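You operate a simulated robot arm through the tools that you are given. There is no shell and no other tool. Be economical: measure what you need, move in short steps, check, and stop when the job is done.

Carry out the task below with a simulated robot arm. There is one attempt and no reset: what you move stays moved.

JOB
Put one of the bean cans from the top of the corner steel table on the flat wiper.
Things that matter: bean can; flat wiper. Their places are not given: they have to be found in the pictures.

Only the result counts: the job must be done as asked and must still hold three seconds after the hand-in. Knocking over, shifting, dropping, spilling or breaking anything else fails it.

ROBOT AND FRAMES
A 6-joint arm with a two-finger parallel gripper, fixed in place. Base frame: the origin is at the foot of the arm, x ahead of it, y to its left, z up; the work surface is at about z = 0. Units: mm, rad, N and s.
With the tool pointing down near the work surface it reaches from about 140 to 580 mm from the base axis. Its first joint turns from -1.152 to 1.152 rad. Payload 2.1 kg.
Tool frame: the origin (TCP) lies between the finger pads and is the grasp point; the fingertips stand 30 mm ahead of it; z points along the fingers, y is the line along which they close. The gripper opens to 94 mm. The fingers are 28 mm wide and 10 mm thick; the gripper's body (50 by 96 mm) begins 55 mm behind the TCP.
Orientation is that of the tool frame in the base frame, as a unit quaternion [x, y, z, w]. With the fingers straight down and closing along the base's y, the tool's x points along the base's -x, its y along +y and its z along -z.

CONTROLS
- The arm moves only by the tool move_arm. Its argument "increments" is a list of rows, each a list of 7 numbers: the opening, from 0 (shut) to 1 (fully open), then the shift along the tool's x, y, z in mm, then the turn, a rotation vector about the tool's x, y, z in degrees. In form: [[gripper, x, y, z, ax, ay, az], ...]. A call has 1 to 10 rows; each row is the pose to reach, as a shift and turn from the pose commanded when the call began, along the tool's axes at that moment. A row lasts 0.2 s, in which the tool goes at most 50 mm and 0.15 rad; a call with a longer step from one row to the next is refused whole, and so is a gripper value outside its range. Where a pose cannot be reached the arm comes as near as it can. A force on the tool above 40 N (or 10 N above the force at the start of the call, whichever is more), or a blocked arm, ends the call early, and 0.2 s more pass. The fingers move at their own pace (about 72 mm/s each) and stop on an object; they squeeze with about 39 N. The grip force told is the motor's: it shows also when the fingers shut on nothing. Time passes only in rows, and 0.2 s behind the last, so rows that repeat a pose let the fingers close. It gives the time, the measured TCP pose, the force on the tool (base axes), the opening and the grip force at its end, in the units of the frame above (readings bear some noise), and new pictures: "show" is both (left out), scene, wrist or none.
- Cameras (640 x 400 px; columns grow to the right, rows downward): "scene" is fixed at [57.6, -372, 465.5]; the picture's right is [0.73, -0.68, 0.00], its down [-0.42, -0.45, -0.78] and it looks along [0.53, 0.57, -0.62] (base axes); focal length 277 px, centre (320, 200). "wrist" rides on the gripper at [-37, 0, -58] in the tool frame; the picture's right is [0.00, -1.00, 0.00], its down [0.97, 0.00, -0.24] and it looks along [0.24, 0.00, 0.97] (tool axes); focal length 218 px, centre (320, 200).
- pixel_to_xyz(camera, pixels): for up to 12 pixels [column, row] of the newest picture of that camera ("zoom" is the newest enlarged one), the place [x, y, z] in the base frame of the surface seen there, good to about 2 mm, but the place of the scene camera against the robot may be out by one fixed shift of up to 18 mm in any direction. It takes no simulated time.
- enlarge(camera, box): a new picture of the part [left, top, right, bottom] of that camera's present view, enlarged. It takes no simulated time.
- sign_off(): hands the job in; it is judged then, once.

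Go step by step. Measure first, check grasps and placings, and put right what went wrong. The budget is 60 turns and 120 pictures, counting those below and the enlarged ones. Unless the task says otherwise, let go and move clear before handing in, and close with one line.

The tools are called after "Emit:" by a JSON object that holds its "method" and its "body". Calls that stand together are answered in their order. move_arm: Moves the arm, as the interface text tells. Its arguments: {"type":"object","properties":{"increments":{"type":"array","items":{"type":"array","items":{"type":"number"}}},"show":{"type":"string","enum":["both","scene","wrist","none"]}},"required":["increments"]} The other tools are called the same way: pixel_to_xyz (camera, pixels) gives the place of the surface under pixels of a picture; enlarge (camera, box) takes an enlarged picture of a part of a camera's view; sign_off () hands the job in.

At the start:

```text
clock: 0.0
position: [304.7, 60.0, 288.5]
ee_rot: [0.0, 1.0, 0.0, 0.0]
force: [0.2, 1.3, -0.7]
width: 94.0
grasp_force: 0.1
```

scene: 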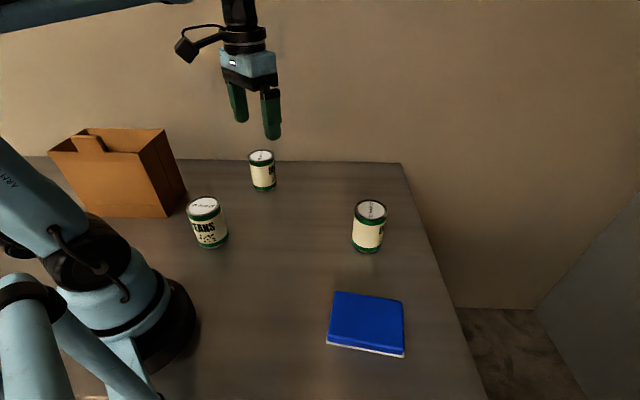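
wrist: 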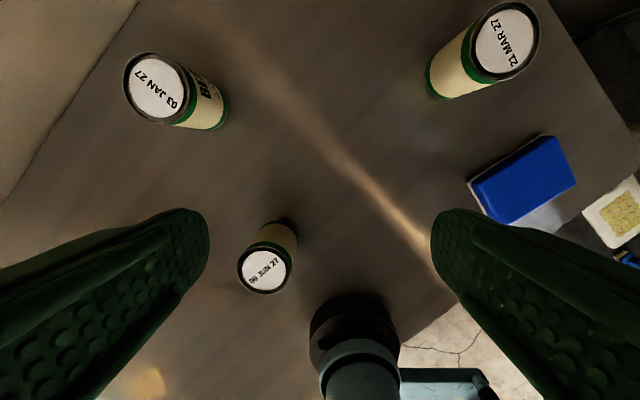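

The wrist picture shows three cans, a blue block at (525,180), and something pale at (620,210) beyond the table edge. I'll look closer and measure these.

Emit:
{"method": "enlarge", "body": {"camera": "wrist", "box": [420, 100, 640, 300]}}

Emit:
{"method": "enlarge", "body": {"camera": "scene", "box": [300, 180, 440, 370]}}

Emit:
{"method": "pixel_to_xyz", "body": {"camera": "wrist", "pixels": [[158, 87], [505, 42], [264, 272], [525, 180], [540, 138], [575, 182], [512, 222], [470, 182], [620, 212], [300, 150], [545, 220]]}}

Emit:
{"method": "pixel_to_xyz", "body": {"camera": "scene", "pixels": [[203, 206], [371, 209], [261, 156], [336, 292], [402, 302], [403, 352], [328, 342], [366, 320], [403, 357], [290, 300]]}}

```text
2.00 times, centred on (530, 200) of wrist
```

zoom: 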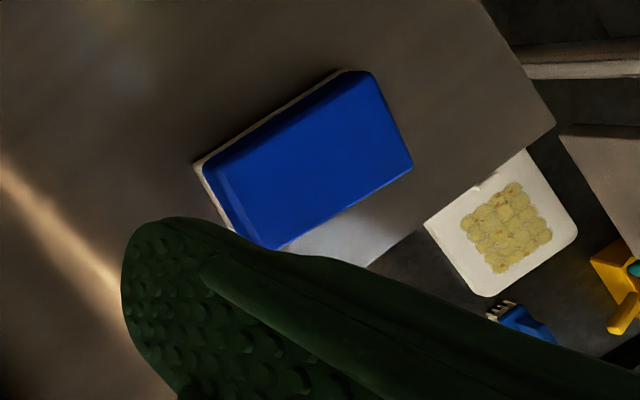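

```text
2.11 times, centred on (370, 275) of scene
```

zoom: 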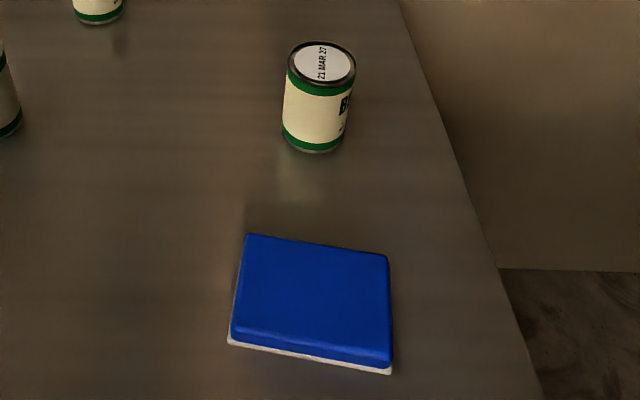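

```text
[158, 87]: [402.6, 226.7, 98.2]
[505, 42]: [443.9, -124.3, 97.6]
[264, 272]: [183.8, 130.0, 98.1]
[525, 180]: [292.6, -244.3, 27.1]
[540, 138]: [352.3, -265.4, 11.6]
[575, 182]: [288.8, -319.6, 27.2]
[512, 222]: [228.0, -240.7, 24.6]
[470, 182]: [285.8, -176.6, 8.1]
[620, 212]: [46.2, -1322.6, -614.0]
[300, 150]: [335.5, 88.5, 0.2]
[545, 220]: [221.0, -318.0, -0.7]
```

```text
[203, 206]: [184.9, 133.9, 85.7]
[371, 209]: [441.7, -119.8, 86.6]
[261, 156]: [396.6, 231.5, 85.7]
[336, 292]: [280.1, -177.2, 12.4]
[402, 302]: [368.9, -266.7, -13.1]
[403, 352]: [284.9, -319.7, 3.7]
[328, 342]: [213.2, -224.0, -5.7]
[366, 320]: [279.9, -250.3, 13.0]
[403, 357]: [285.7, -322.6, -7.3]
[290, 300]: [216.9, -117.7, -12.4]
```

The lids are at z≈98. The blue, white-based board wiper lies at about (288,-248), top z≈27. The can at (444,-124) is nearest and clear, so I'll go above it.

Emit:
{"method": "move_arm", "body": {"increments": [[1, -23, -31, 15, 0, 0, 0], [1, -46, -61, 30, 0, 0, 0], [1, -70, -92, 45, 0, 0, 0], [1, -93, -123, 60, 0, 0, 0], [1, -116, -153, 75, 0, 0, 0], [1, -139, -184, 88, 0, 0, 0], [1, -139, -184, 88, 0, 0, 0]]}}

```text
clock: 1.6
position: [444.7, -123.8, 198.1]
ee_rot: [0.0, 1.0, 0.0, 0.0]
force: [0.4, -0.7, 0.6]
width: 93.9
grasp_force: 0.0
```

scene: 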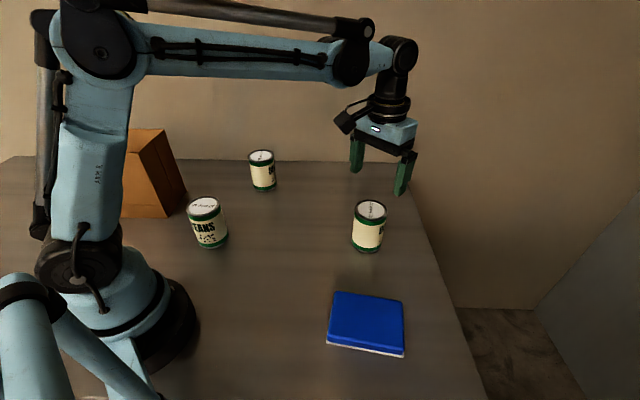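
wrist: 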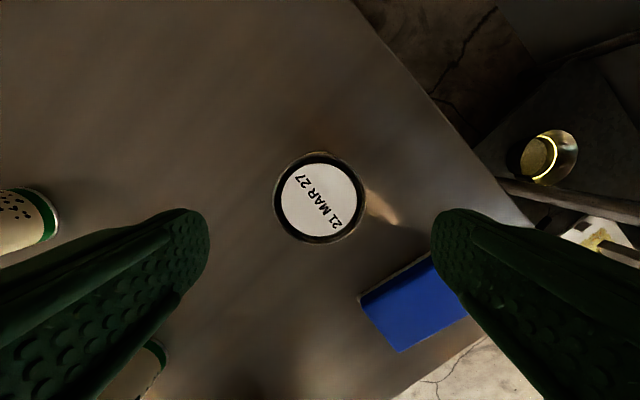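

The lid is centred at (320,198) between the fingers. I'll check its extents before descending.

Emit:
{"method": "pixel_to_xyz", "body": {"camera": "wrist", "pixels": [[320, 198], [277, 198], [363, 198], [320, 157], [320, 239], [320, 120]]}}

```text
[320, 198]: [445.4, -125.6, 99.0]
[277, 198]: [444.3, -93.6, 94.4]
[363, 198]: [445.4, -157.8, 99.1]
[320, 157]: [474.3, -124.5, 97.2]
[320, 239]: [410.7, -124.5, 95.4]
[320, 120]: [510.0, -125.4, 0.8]
```

The can is about 66 mm across, centred at (444,-125). I'll descend to z≈60 and close.

Emit:
{"method": "move_arm", "body": {"increments": [[1, 0, -1.5, 35, 0, 0, 0], [1, 0, -1.5, 70, 0, 0, 0], [1, 0, -1.5, 105, 0, 0, 0], [1, 0, -1.5, 125, 0, 0, 0], [1, 0, -1.5, 138, 0, 0, 0], [1, 0, -1.5, 138, 0, 0, 0], [0.5, 0, -1.5, 138, 0, 0, 0], [0.5, 0, -1.5, 138, 0, 0, 0], [0.5, 0, -1.5, 138, 0, 0, 0]]}}

```text
clock: 3.6
position: [446.8, -125.1, 63.1]
ee_rot: [0.0, 1.0, -0.001, 0.001]
force: [-1.0, -0.7, 0.5]
width: 69.5
grasp_force: 38.8
```

scene: 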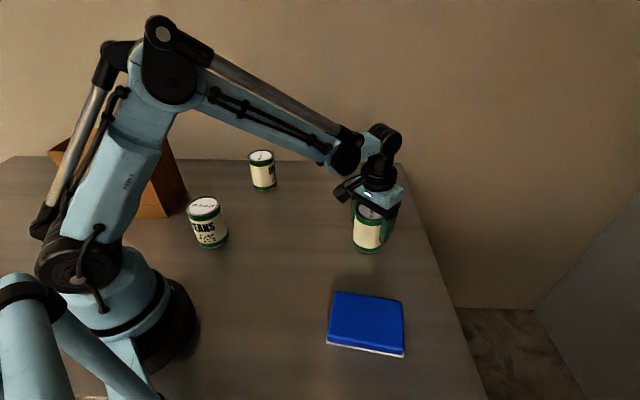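
wrist: 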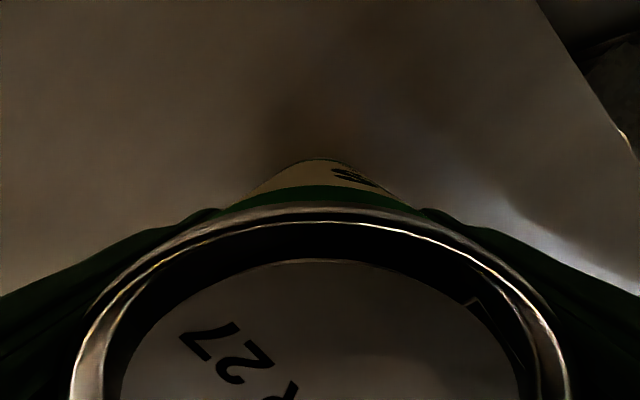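

It's gripped: width 69.5, force 38.8. I'll lift it straight up.

Emit:
{"method": "move_arm", "body": {"increments": [[0.4, 0, 0, -15, 0, 0, 0], [0.4, 0, 0, -40, 0, 0, 0], [0.4, 0, 0, -70, 0, 0, 0], [0.4, 0, 0, -90, 0, 0, 0], [0.4, 0, 0, -90, 0, 0, 0]]}}

```text
clock: 4.8
position: [446.8, -126.1, 152.7]
ee_rot: [0.0, 1.0, 0.0, 0.0]
force: [0.3, 0.1, -4.8]
width: 69.7
grasp_force: 39.0
```

scene: 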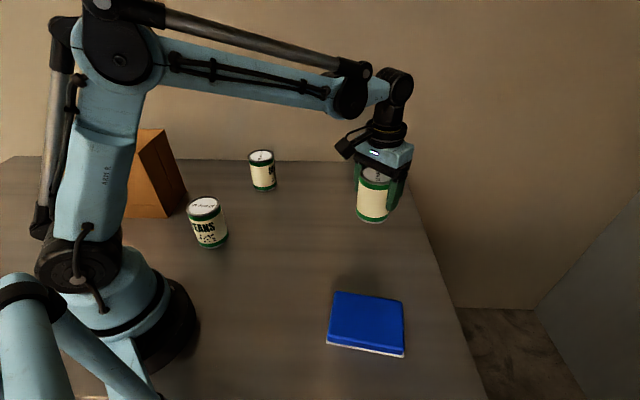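
wrist: 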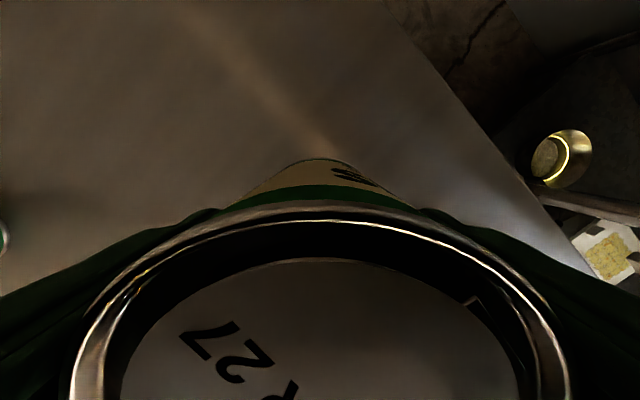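

The can is up. Now I'll measure the wiper's top corners in the scene picture.

Emit:
{"method": "enlarge", "body": {"camera": "scene", "box": [310, 280, 420, 370]}}

Emit:
{"method": "pixel_to_xyz", "body": {"camera": "scene", "pixels": [[338, 295], [400, 304], [402, 346], [331, 335], [366, 320], [366, 296], [366, 338], [340, 316], [398, 325]]}}

```text
4.44 times, centred on (365, 325) of scene
```

zoom: 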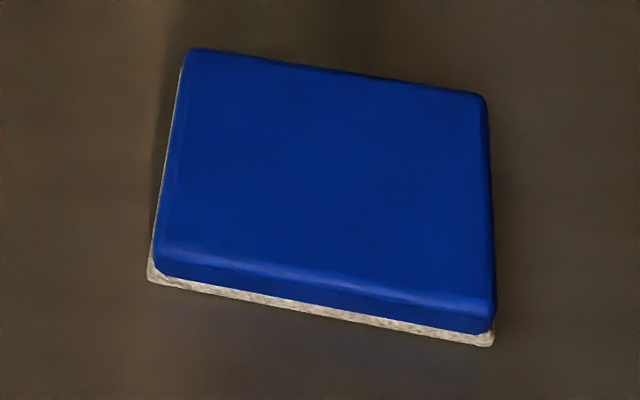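

```text
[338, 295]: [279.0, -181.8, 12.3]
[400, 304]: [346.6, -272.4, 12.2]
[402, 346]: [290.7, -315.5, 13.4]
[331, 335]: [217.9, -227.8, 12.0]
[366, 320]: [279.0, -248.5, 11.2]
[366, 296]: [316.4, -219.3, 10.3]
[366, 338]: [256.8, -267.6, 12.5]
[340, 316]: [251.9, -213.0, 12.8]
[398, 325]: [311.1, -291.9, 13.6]
```

The wiper's top centre is about (287,-253,27) after correcting the scene shift, and the top is about 113×72 mm. I'll carry the can over it at height.

Emit:
{"method": "move_arm", "body": {"increments": [[0.4, 20, -16, 0, 0, 0, 0], [0.4, 48, -39, 0, 0, 0, 0], [0.4, 76, -61, 0, 0, 0, 0], [0.4, 104, -84, 0, 0, 0, 0], [0.4, 132, -106, 0, 0, 0, 0], [0.4, 150, -120, 0, 0, 0, 0], [0.4, 158, -127, 0, 0, 0, 0], [0.4, 158, -127, 0, 0, 0, 0]]}}

```text
clock: 6.6
position: [284.9, -252.9, 152.0]
ee_rot: [0.0, 1.0, 0.0, 0.0]
force: [0.3, 0.4, -3.2]
width: 69.6
grasp_force: 39.0
```

scene: 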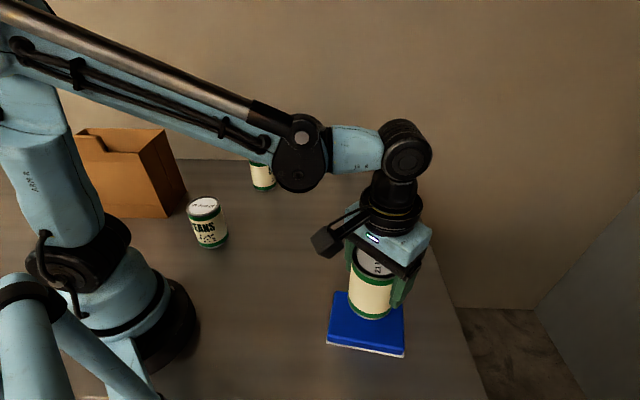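
wrist: 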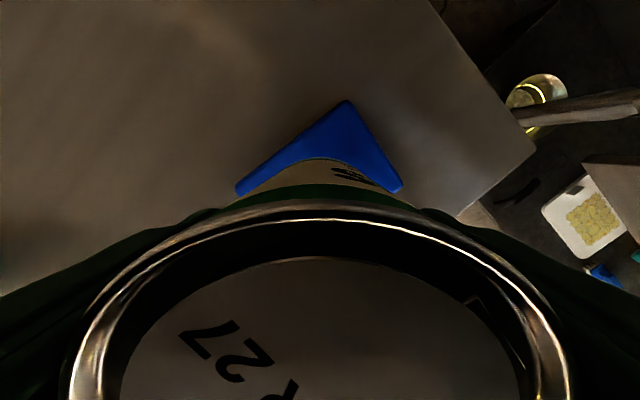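

The can is over the wiper. I'll check the can's centre and the visible wiper corners in the wrist picture.

Emit:
{"method": "pixel_to_xyz", "body": {"camera": "wrist", "pixels": [[346, 104], [396, 183], [240, 185], [320, 210], [120, 300], [515, 300], [300, 350], [80, 370], [562, 370], [300, 140], [375, 140], [390, 175]]}}

Emit:
{"method": "pixel_to_xyz", "body": {"camera": "scene", "pixels": [[370, 319], [352, 308], [388, 312], [370, 290]]}}

```text
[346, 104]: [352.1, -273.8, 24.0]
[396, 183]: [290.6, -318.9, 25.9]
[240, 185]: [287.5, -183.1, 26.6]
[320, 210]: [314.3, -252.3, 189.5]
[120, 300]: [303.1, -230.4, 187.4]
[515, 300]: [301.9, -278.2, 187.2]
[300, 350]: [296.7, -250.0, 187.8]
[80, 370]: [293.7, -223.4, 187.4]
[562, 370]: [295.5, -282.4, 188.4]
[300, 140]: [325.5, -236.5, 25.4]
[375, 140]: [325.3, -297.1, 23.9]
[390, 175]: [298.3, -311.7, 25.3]
```

```text
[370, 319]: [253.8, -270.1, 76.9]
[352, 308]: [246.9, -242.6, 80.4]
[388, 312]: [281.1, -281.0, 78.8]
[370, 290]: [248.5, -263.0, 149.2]
```

The wiper's centre is about (290,-251), and the can's is about (283,-253). I'll shift +6 in x and lower to just above contact.

Emit:
{"method": "move_arm", "body": {"increments": [[0.4, -6, 1, 0, 0, 0, 0], [0.4, -6, 1, 20, 0, 0, 0], [0.4, -6, 1, 40, 0, 0, 0], [0.4, -6, 1, 52, 0, 0, 0], [0.4, -6, 1, 58, 0, 0, 0], [0.4, -6, 1, 58, 0, 0, 0]]}}

```text
clock: 8.0
position: [291.6, -250.7, 93.5]
ee_rot: [0.0, 1.0, 0.0, 0.0]
force: [-0.1, -0.3, -4.1]
width: 69.4
grasp_force: 38.9
```

scene: 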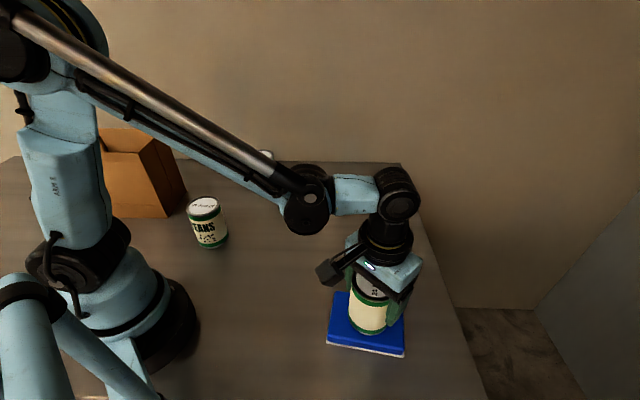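
wrist: 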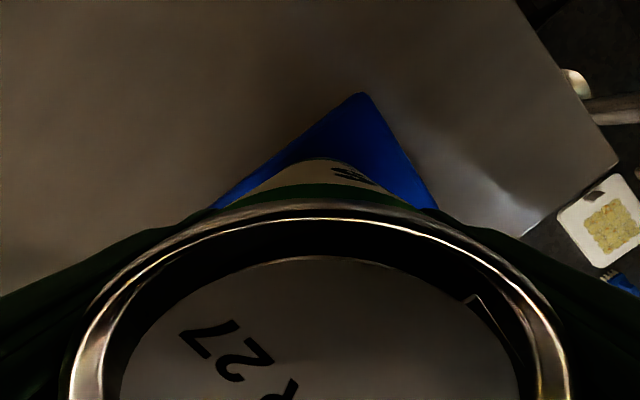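

Not in contact yet: the force is still only the can's weight at z=93.5. I'll lower in 1 mm steps.

Emit:
{"method": "move_arm", "body": {"increments": [[0.4, 0, 0, 1, 0, 0, 0], [0.4, 0, 0, 2, 0, 0, 0], [0.4, 0, 0, 3, 0, 0, 0], [0.4, 0, 0, 3, 0, 0, 0]], "show": "none"}}

```text
clock: 9.0
position: [291.9, -250.3, 90.9]
ee_rot: [0.001, 1.0, -0.001, 0.0]
force: [-0.3, -0.6, -3.7]
width: 69.4
grasp_force: 38.9
```

Emit:
{"method": "move_arm", "body": {"increments": [[0.4, 0, 0, 0.7, 0, 0, 0], [0.4, 0, 0, 1.4, 0, 0, 0], [0.4, 0, 0, 1.4, 0, 0, 0]], "show": "scene"}}

```text
clock: 9.8
position: [291.6, -251.7, 90.4]
ee_rot: [0.0, 1.0, 0.0, 0.0]
force: [-0.5, -0.3, -4.3]
width: 69.5
grasp_force: 38.8
```

scene: 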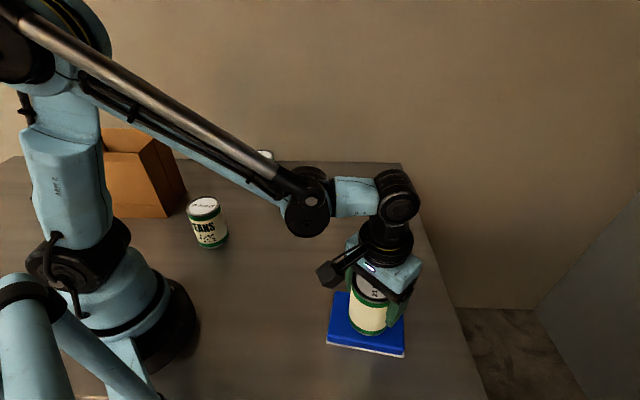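

Still carrying the full weight (-4.3 N), so I'll go a bit lower.

Emit:
{"method": "move_arm", "body": {"increments": [[0.4, 0, 0, 0.7, 0, 0, 0], [0.4, 0, 0, 1.4, 0, 0, 0], [0.4, 0, 0, 1.4, 0, 0, 0]], "show": "none"}}

```text
clock: 10.6
position: [292.7, -251.0, 88.0]
ee_rot: [0.0, 1.0, 0.0, 0.001]
force: [0.3, 0.4, -2.8]
width: 69.5
grasp_force: 38.9
```

Emit:
{"method": "move_arm", "body": {"increments": [[0.4, 0, 0, 0.5, 0, 0, 0], [0.4, 0, 0, 1, 0, 0, 0], [0.4, 0, 0, 1, 0, 0, 0]], "show": "none"}}

Emit:
{"method": "enlarge", "body": {"camera": "scene", "box": [310, 240, 430, 370]}}

```text
clock: 11.4
position: [292.4, -251.8, 87.8]
ee_rot: [0.0, 1.0, 0.0, 0.001]
force: [1.9, 1.8, 16.8]
width: 69.3
grasp_force: 39.1
```

```text
3.08 times, centred on (370, 305) of scene
```

zoom: 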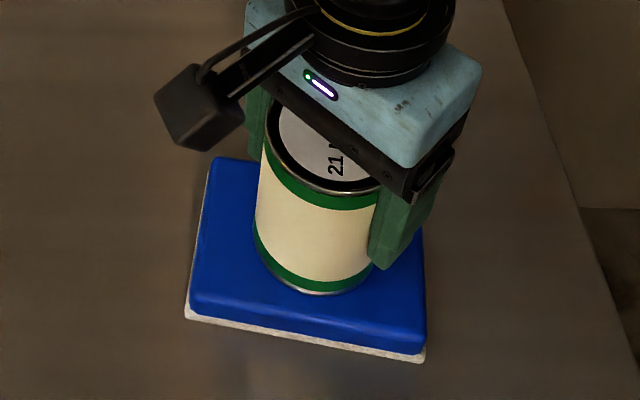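

The force has risen to +16.8 N, so the can stands on the wiper, well inside the edges. I'll ease off slightly and open, then go straight up.

Emit:
{"method": "move_arm", "body": {"increments": [[0.4, 0, 0, -0.6, 0, 0, 0], [0.8, 0, 0, -0.6, 0, 0, 0], [0.9, 0, 0, -0.6, 0, 0, 0], [1, 0, 0, -0.6, 0, 0, 0], [1, 0, 0, -0.6, 0, 0, 0]]}}

```text
clock: 12.6
position: [292.1, -252.3, 88.5]
ee_rot: [-0.001, 1.0, 0.0, 0.0]
force: [0.3, 0.5, 0.1]
width: 94.0
grasp_force: 0.1
```

scene: 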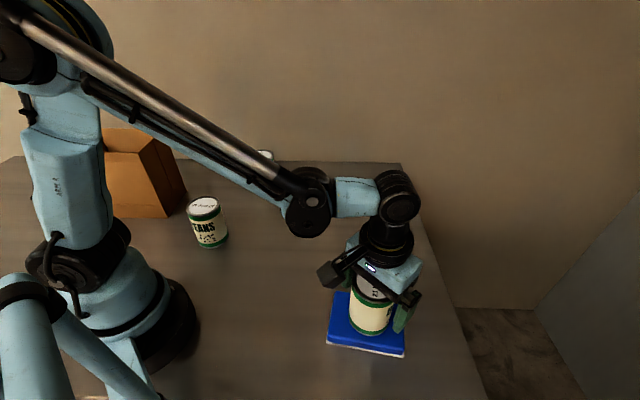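
wrist: 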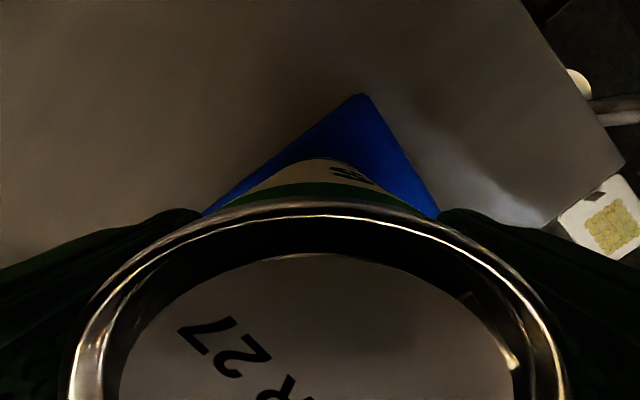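

The gripper is open at 94 mm and the can stands steady. I'll retreat upward.

Emit:
{"method": "move_arm", "body": {"increments": [[1, 0, 0, -12, 0, 0, 0], [1, 0, 0, -35, 0, 0, 0], [1, 0, 0, -65, 0, 0, 0], [1, 0, 0, -100, 0, 0, 0], [1, 0, 0, -140, 0, 0, 0], [1, 0, 0, -140, 0, 0, 0]]}}

```text
clock: 14.0
position: [291.6, -253.6, 228.6]
ee_rot: [0.0, 1.0, 0.0, -0.001]
force: [0.2, 0.3, 0.5]
width: 93.9
grasp_force: 0.0
```

scene: 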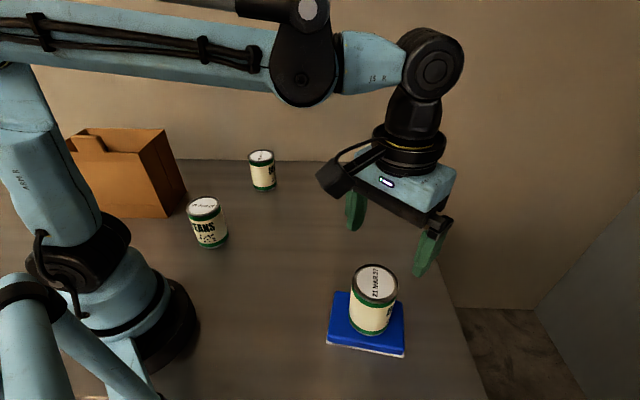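
wrist: 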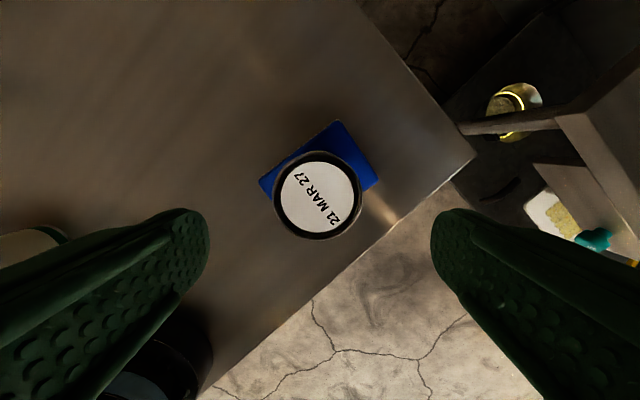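

The can stands upright on the wiper at (373,300) in the scene picture, the wiper hasn't moved, the other cans and the bag are undisturbed, and the gripper is clear. I'm handing in.

Emit:
{"method": "sign_off", "body": {}}

```text
The job is handed in.
```

I placed one bean can (dated 21 MAR 27) upright on the blue flat wiper, moved the gripper clear, and handed the job in; the last pictures show the other cans and the bag where they were.
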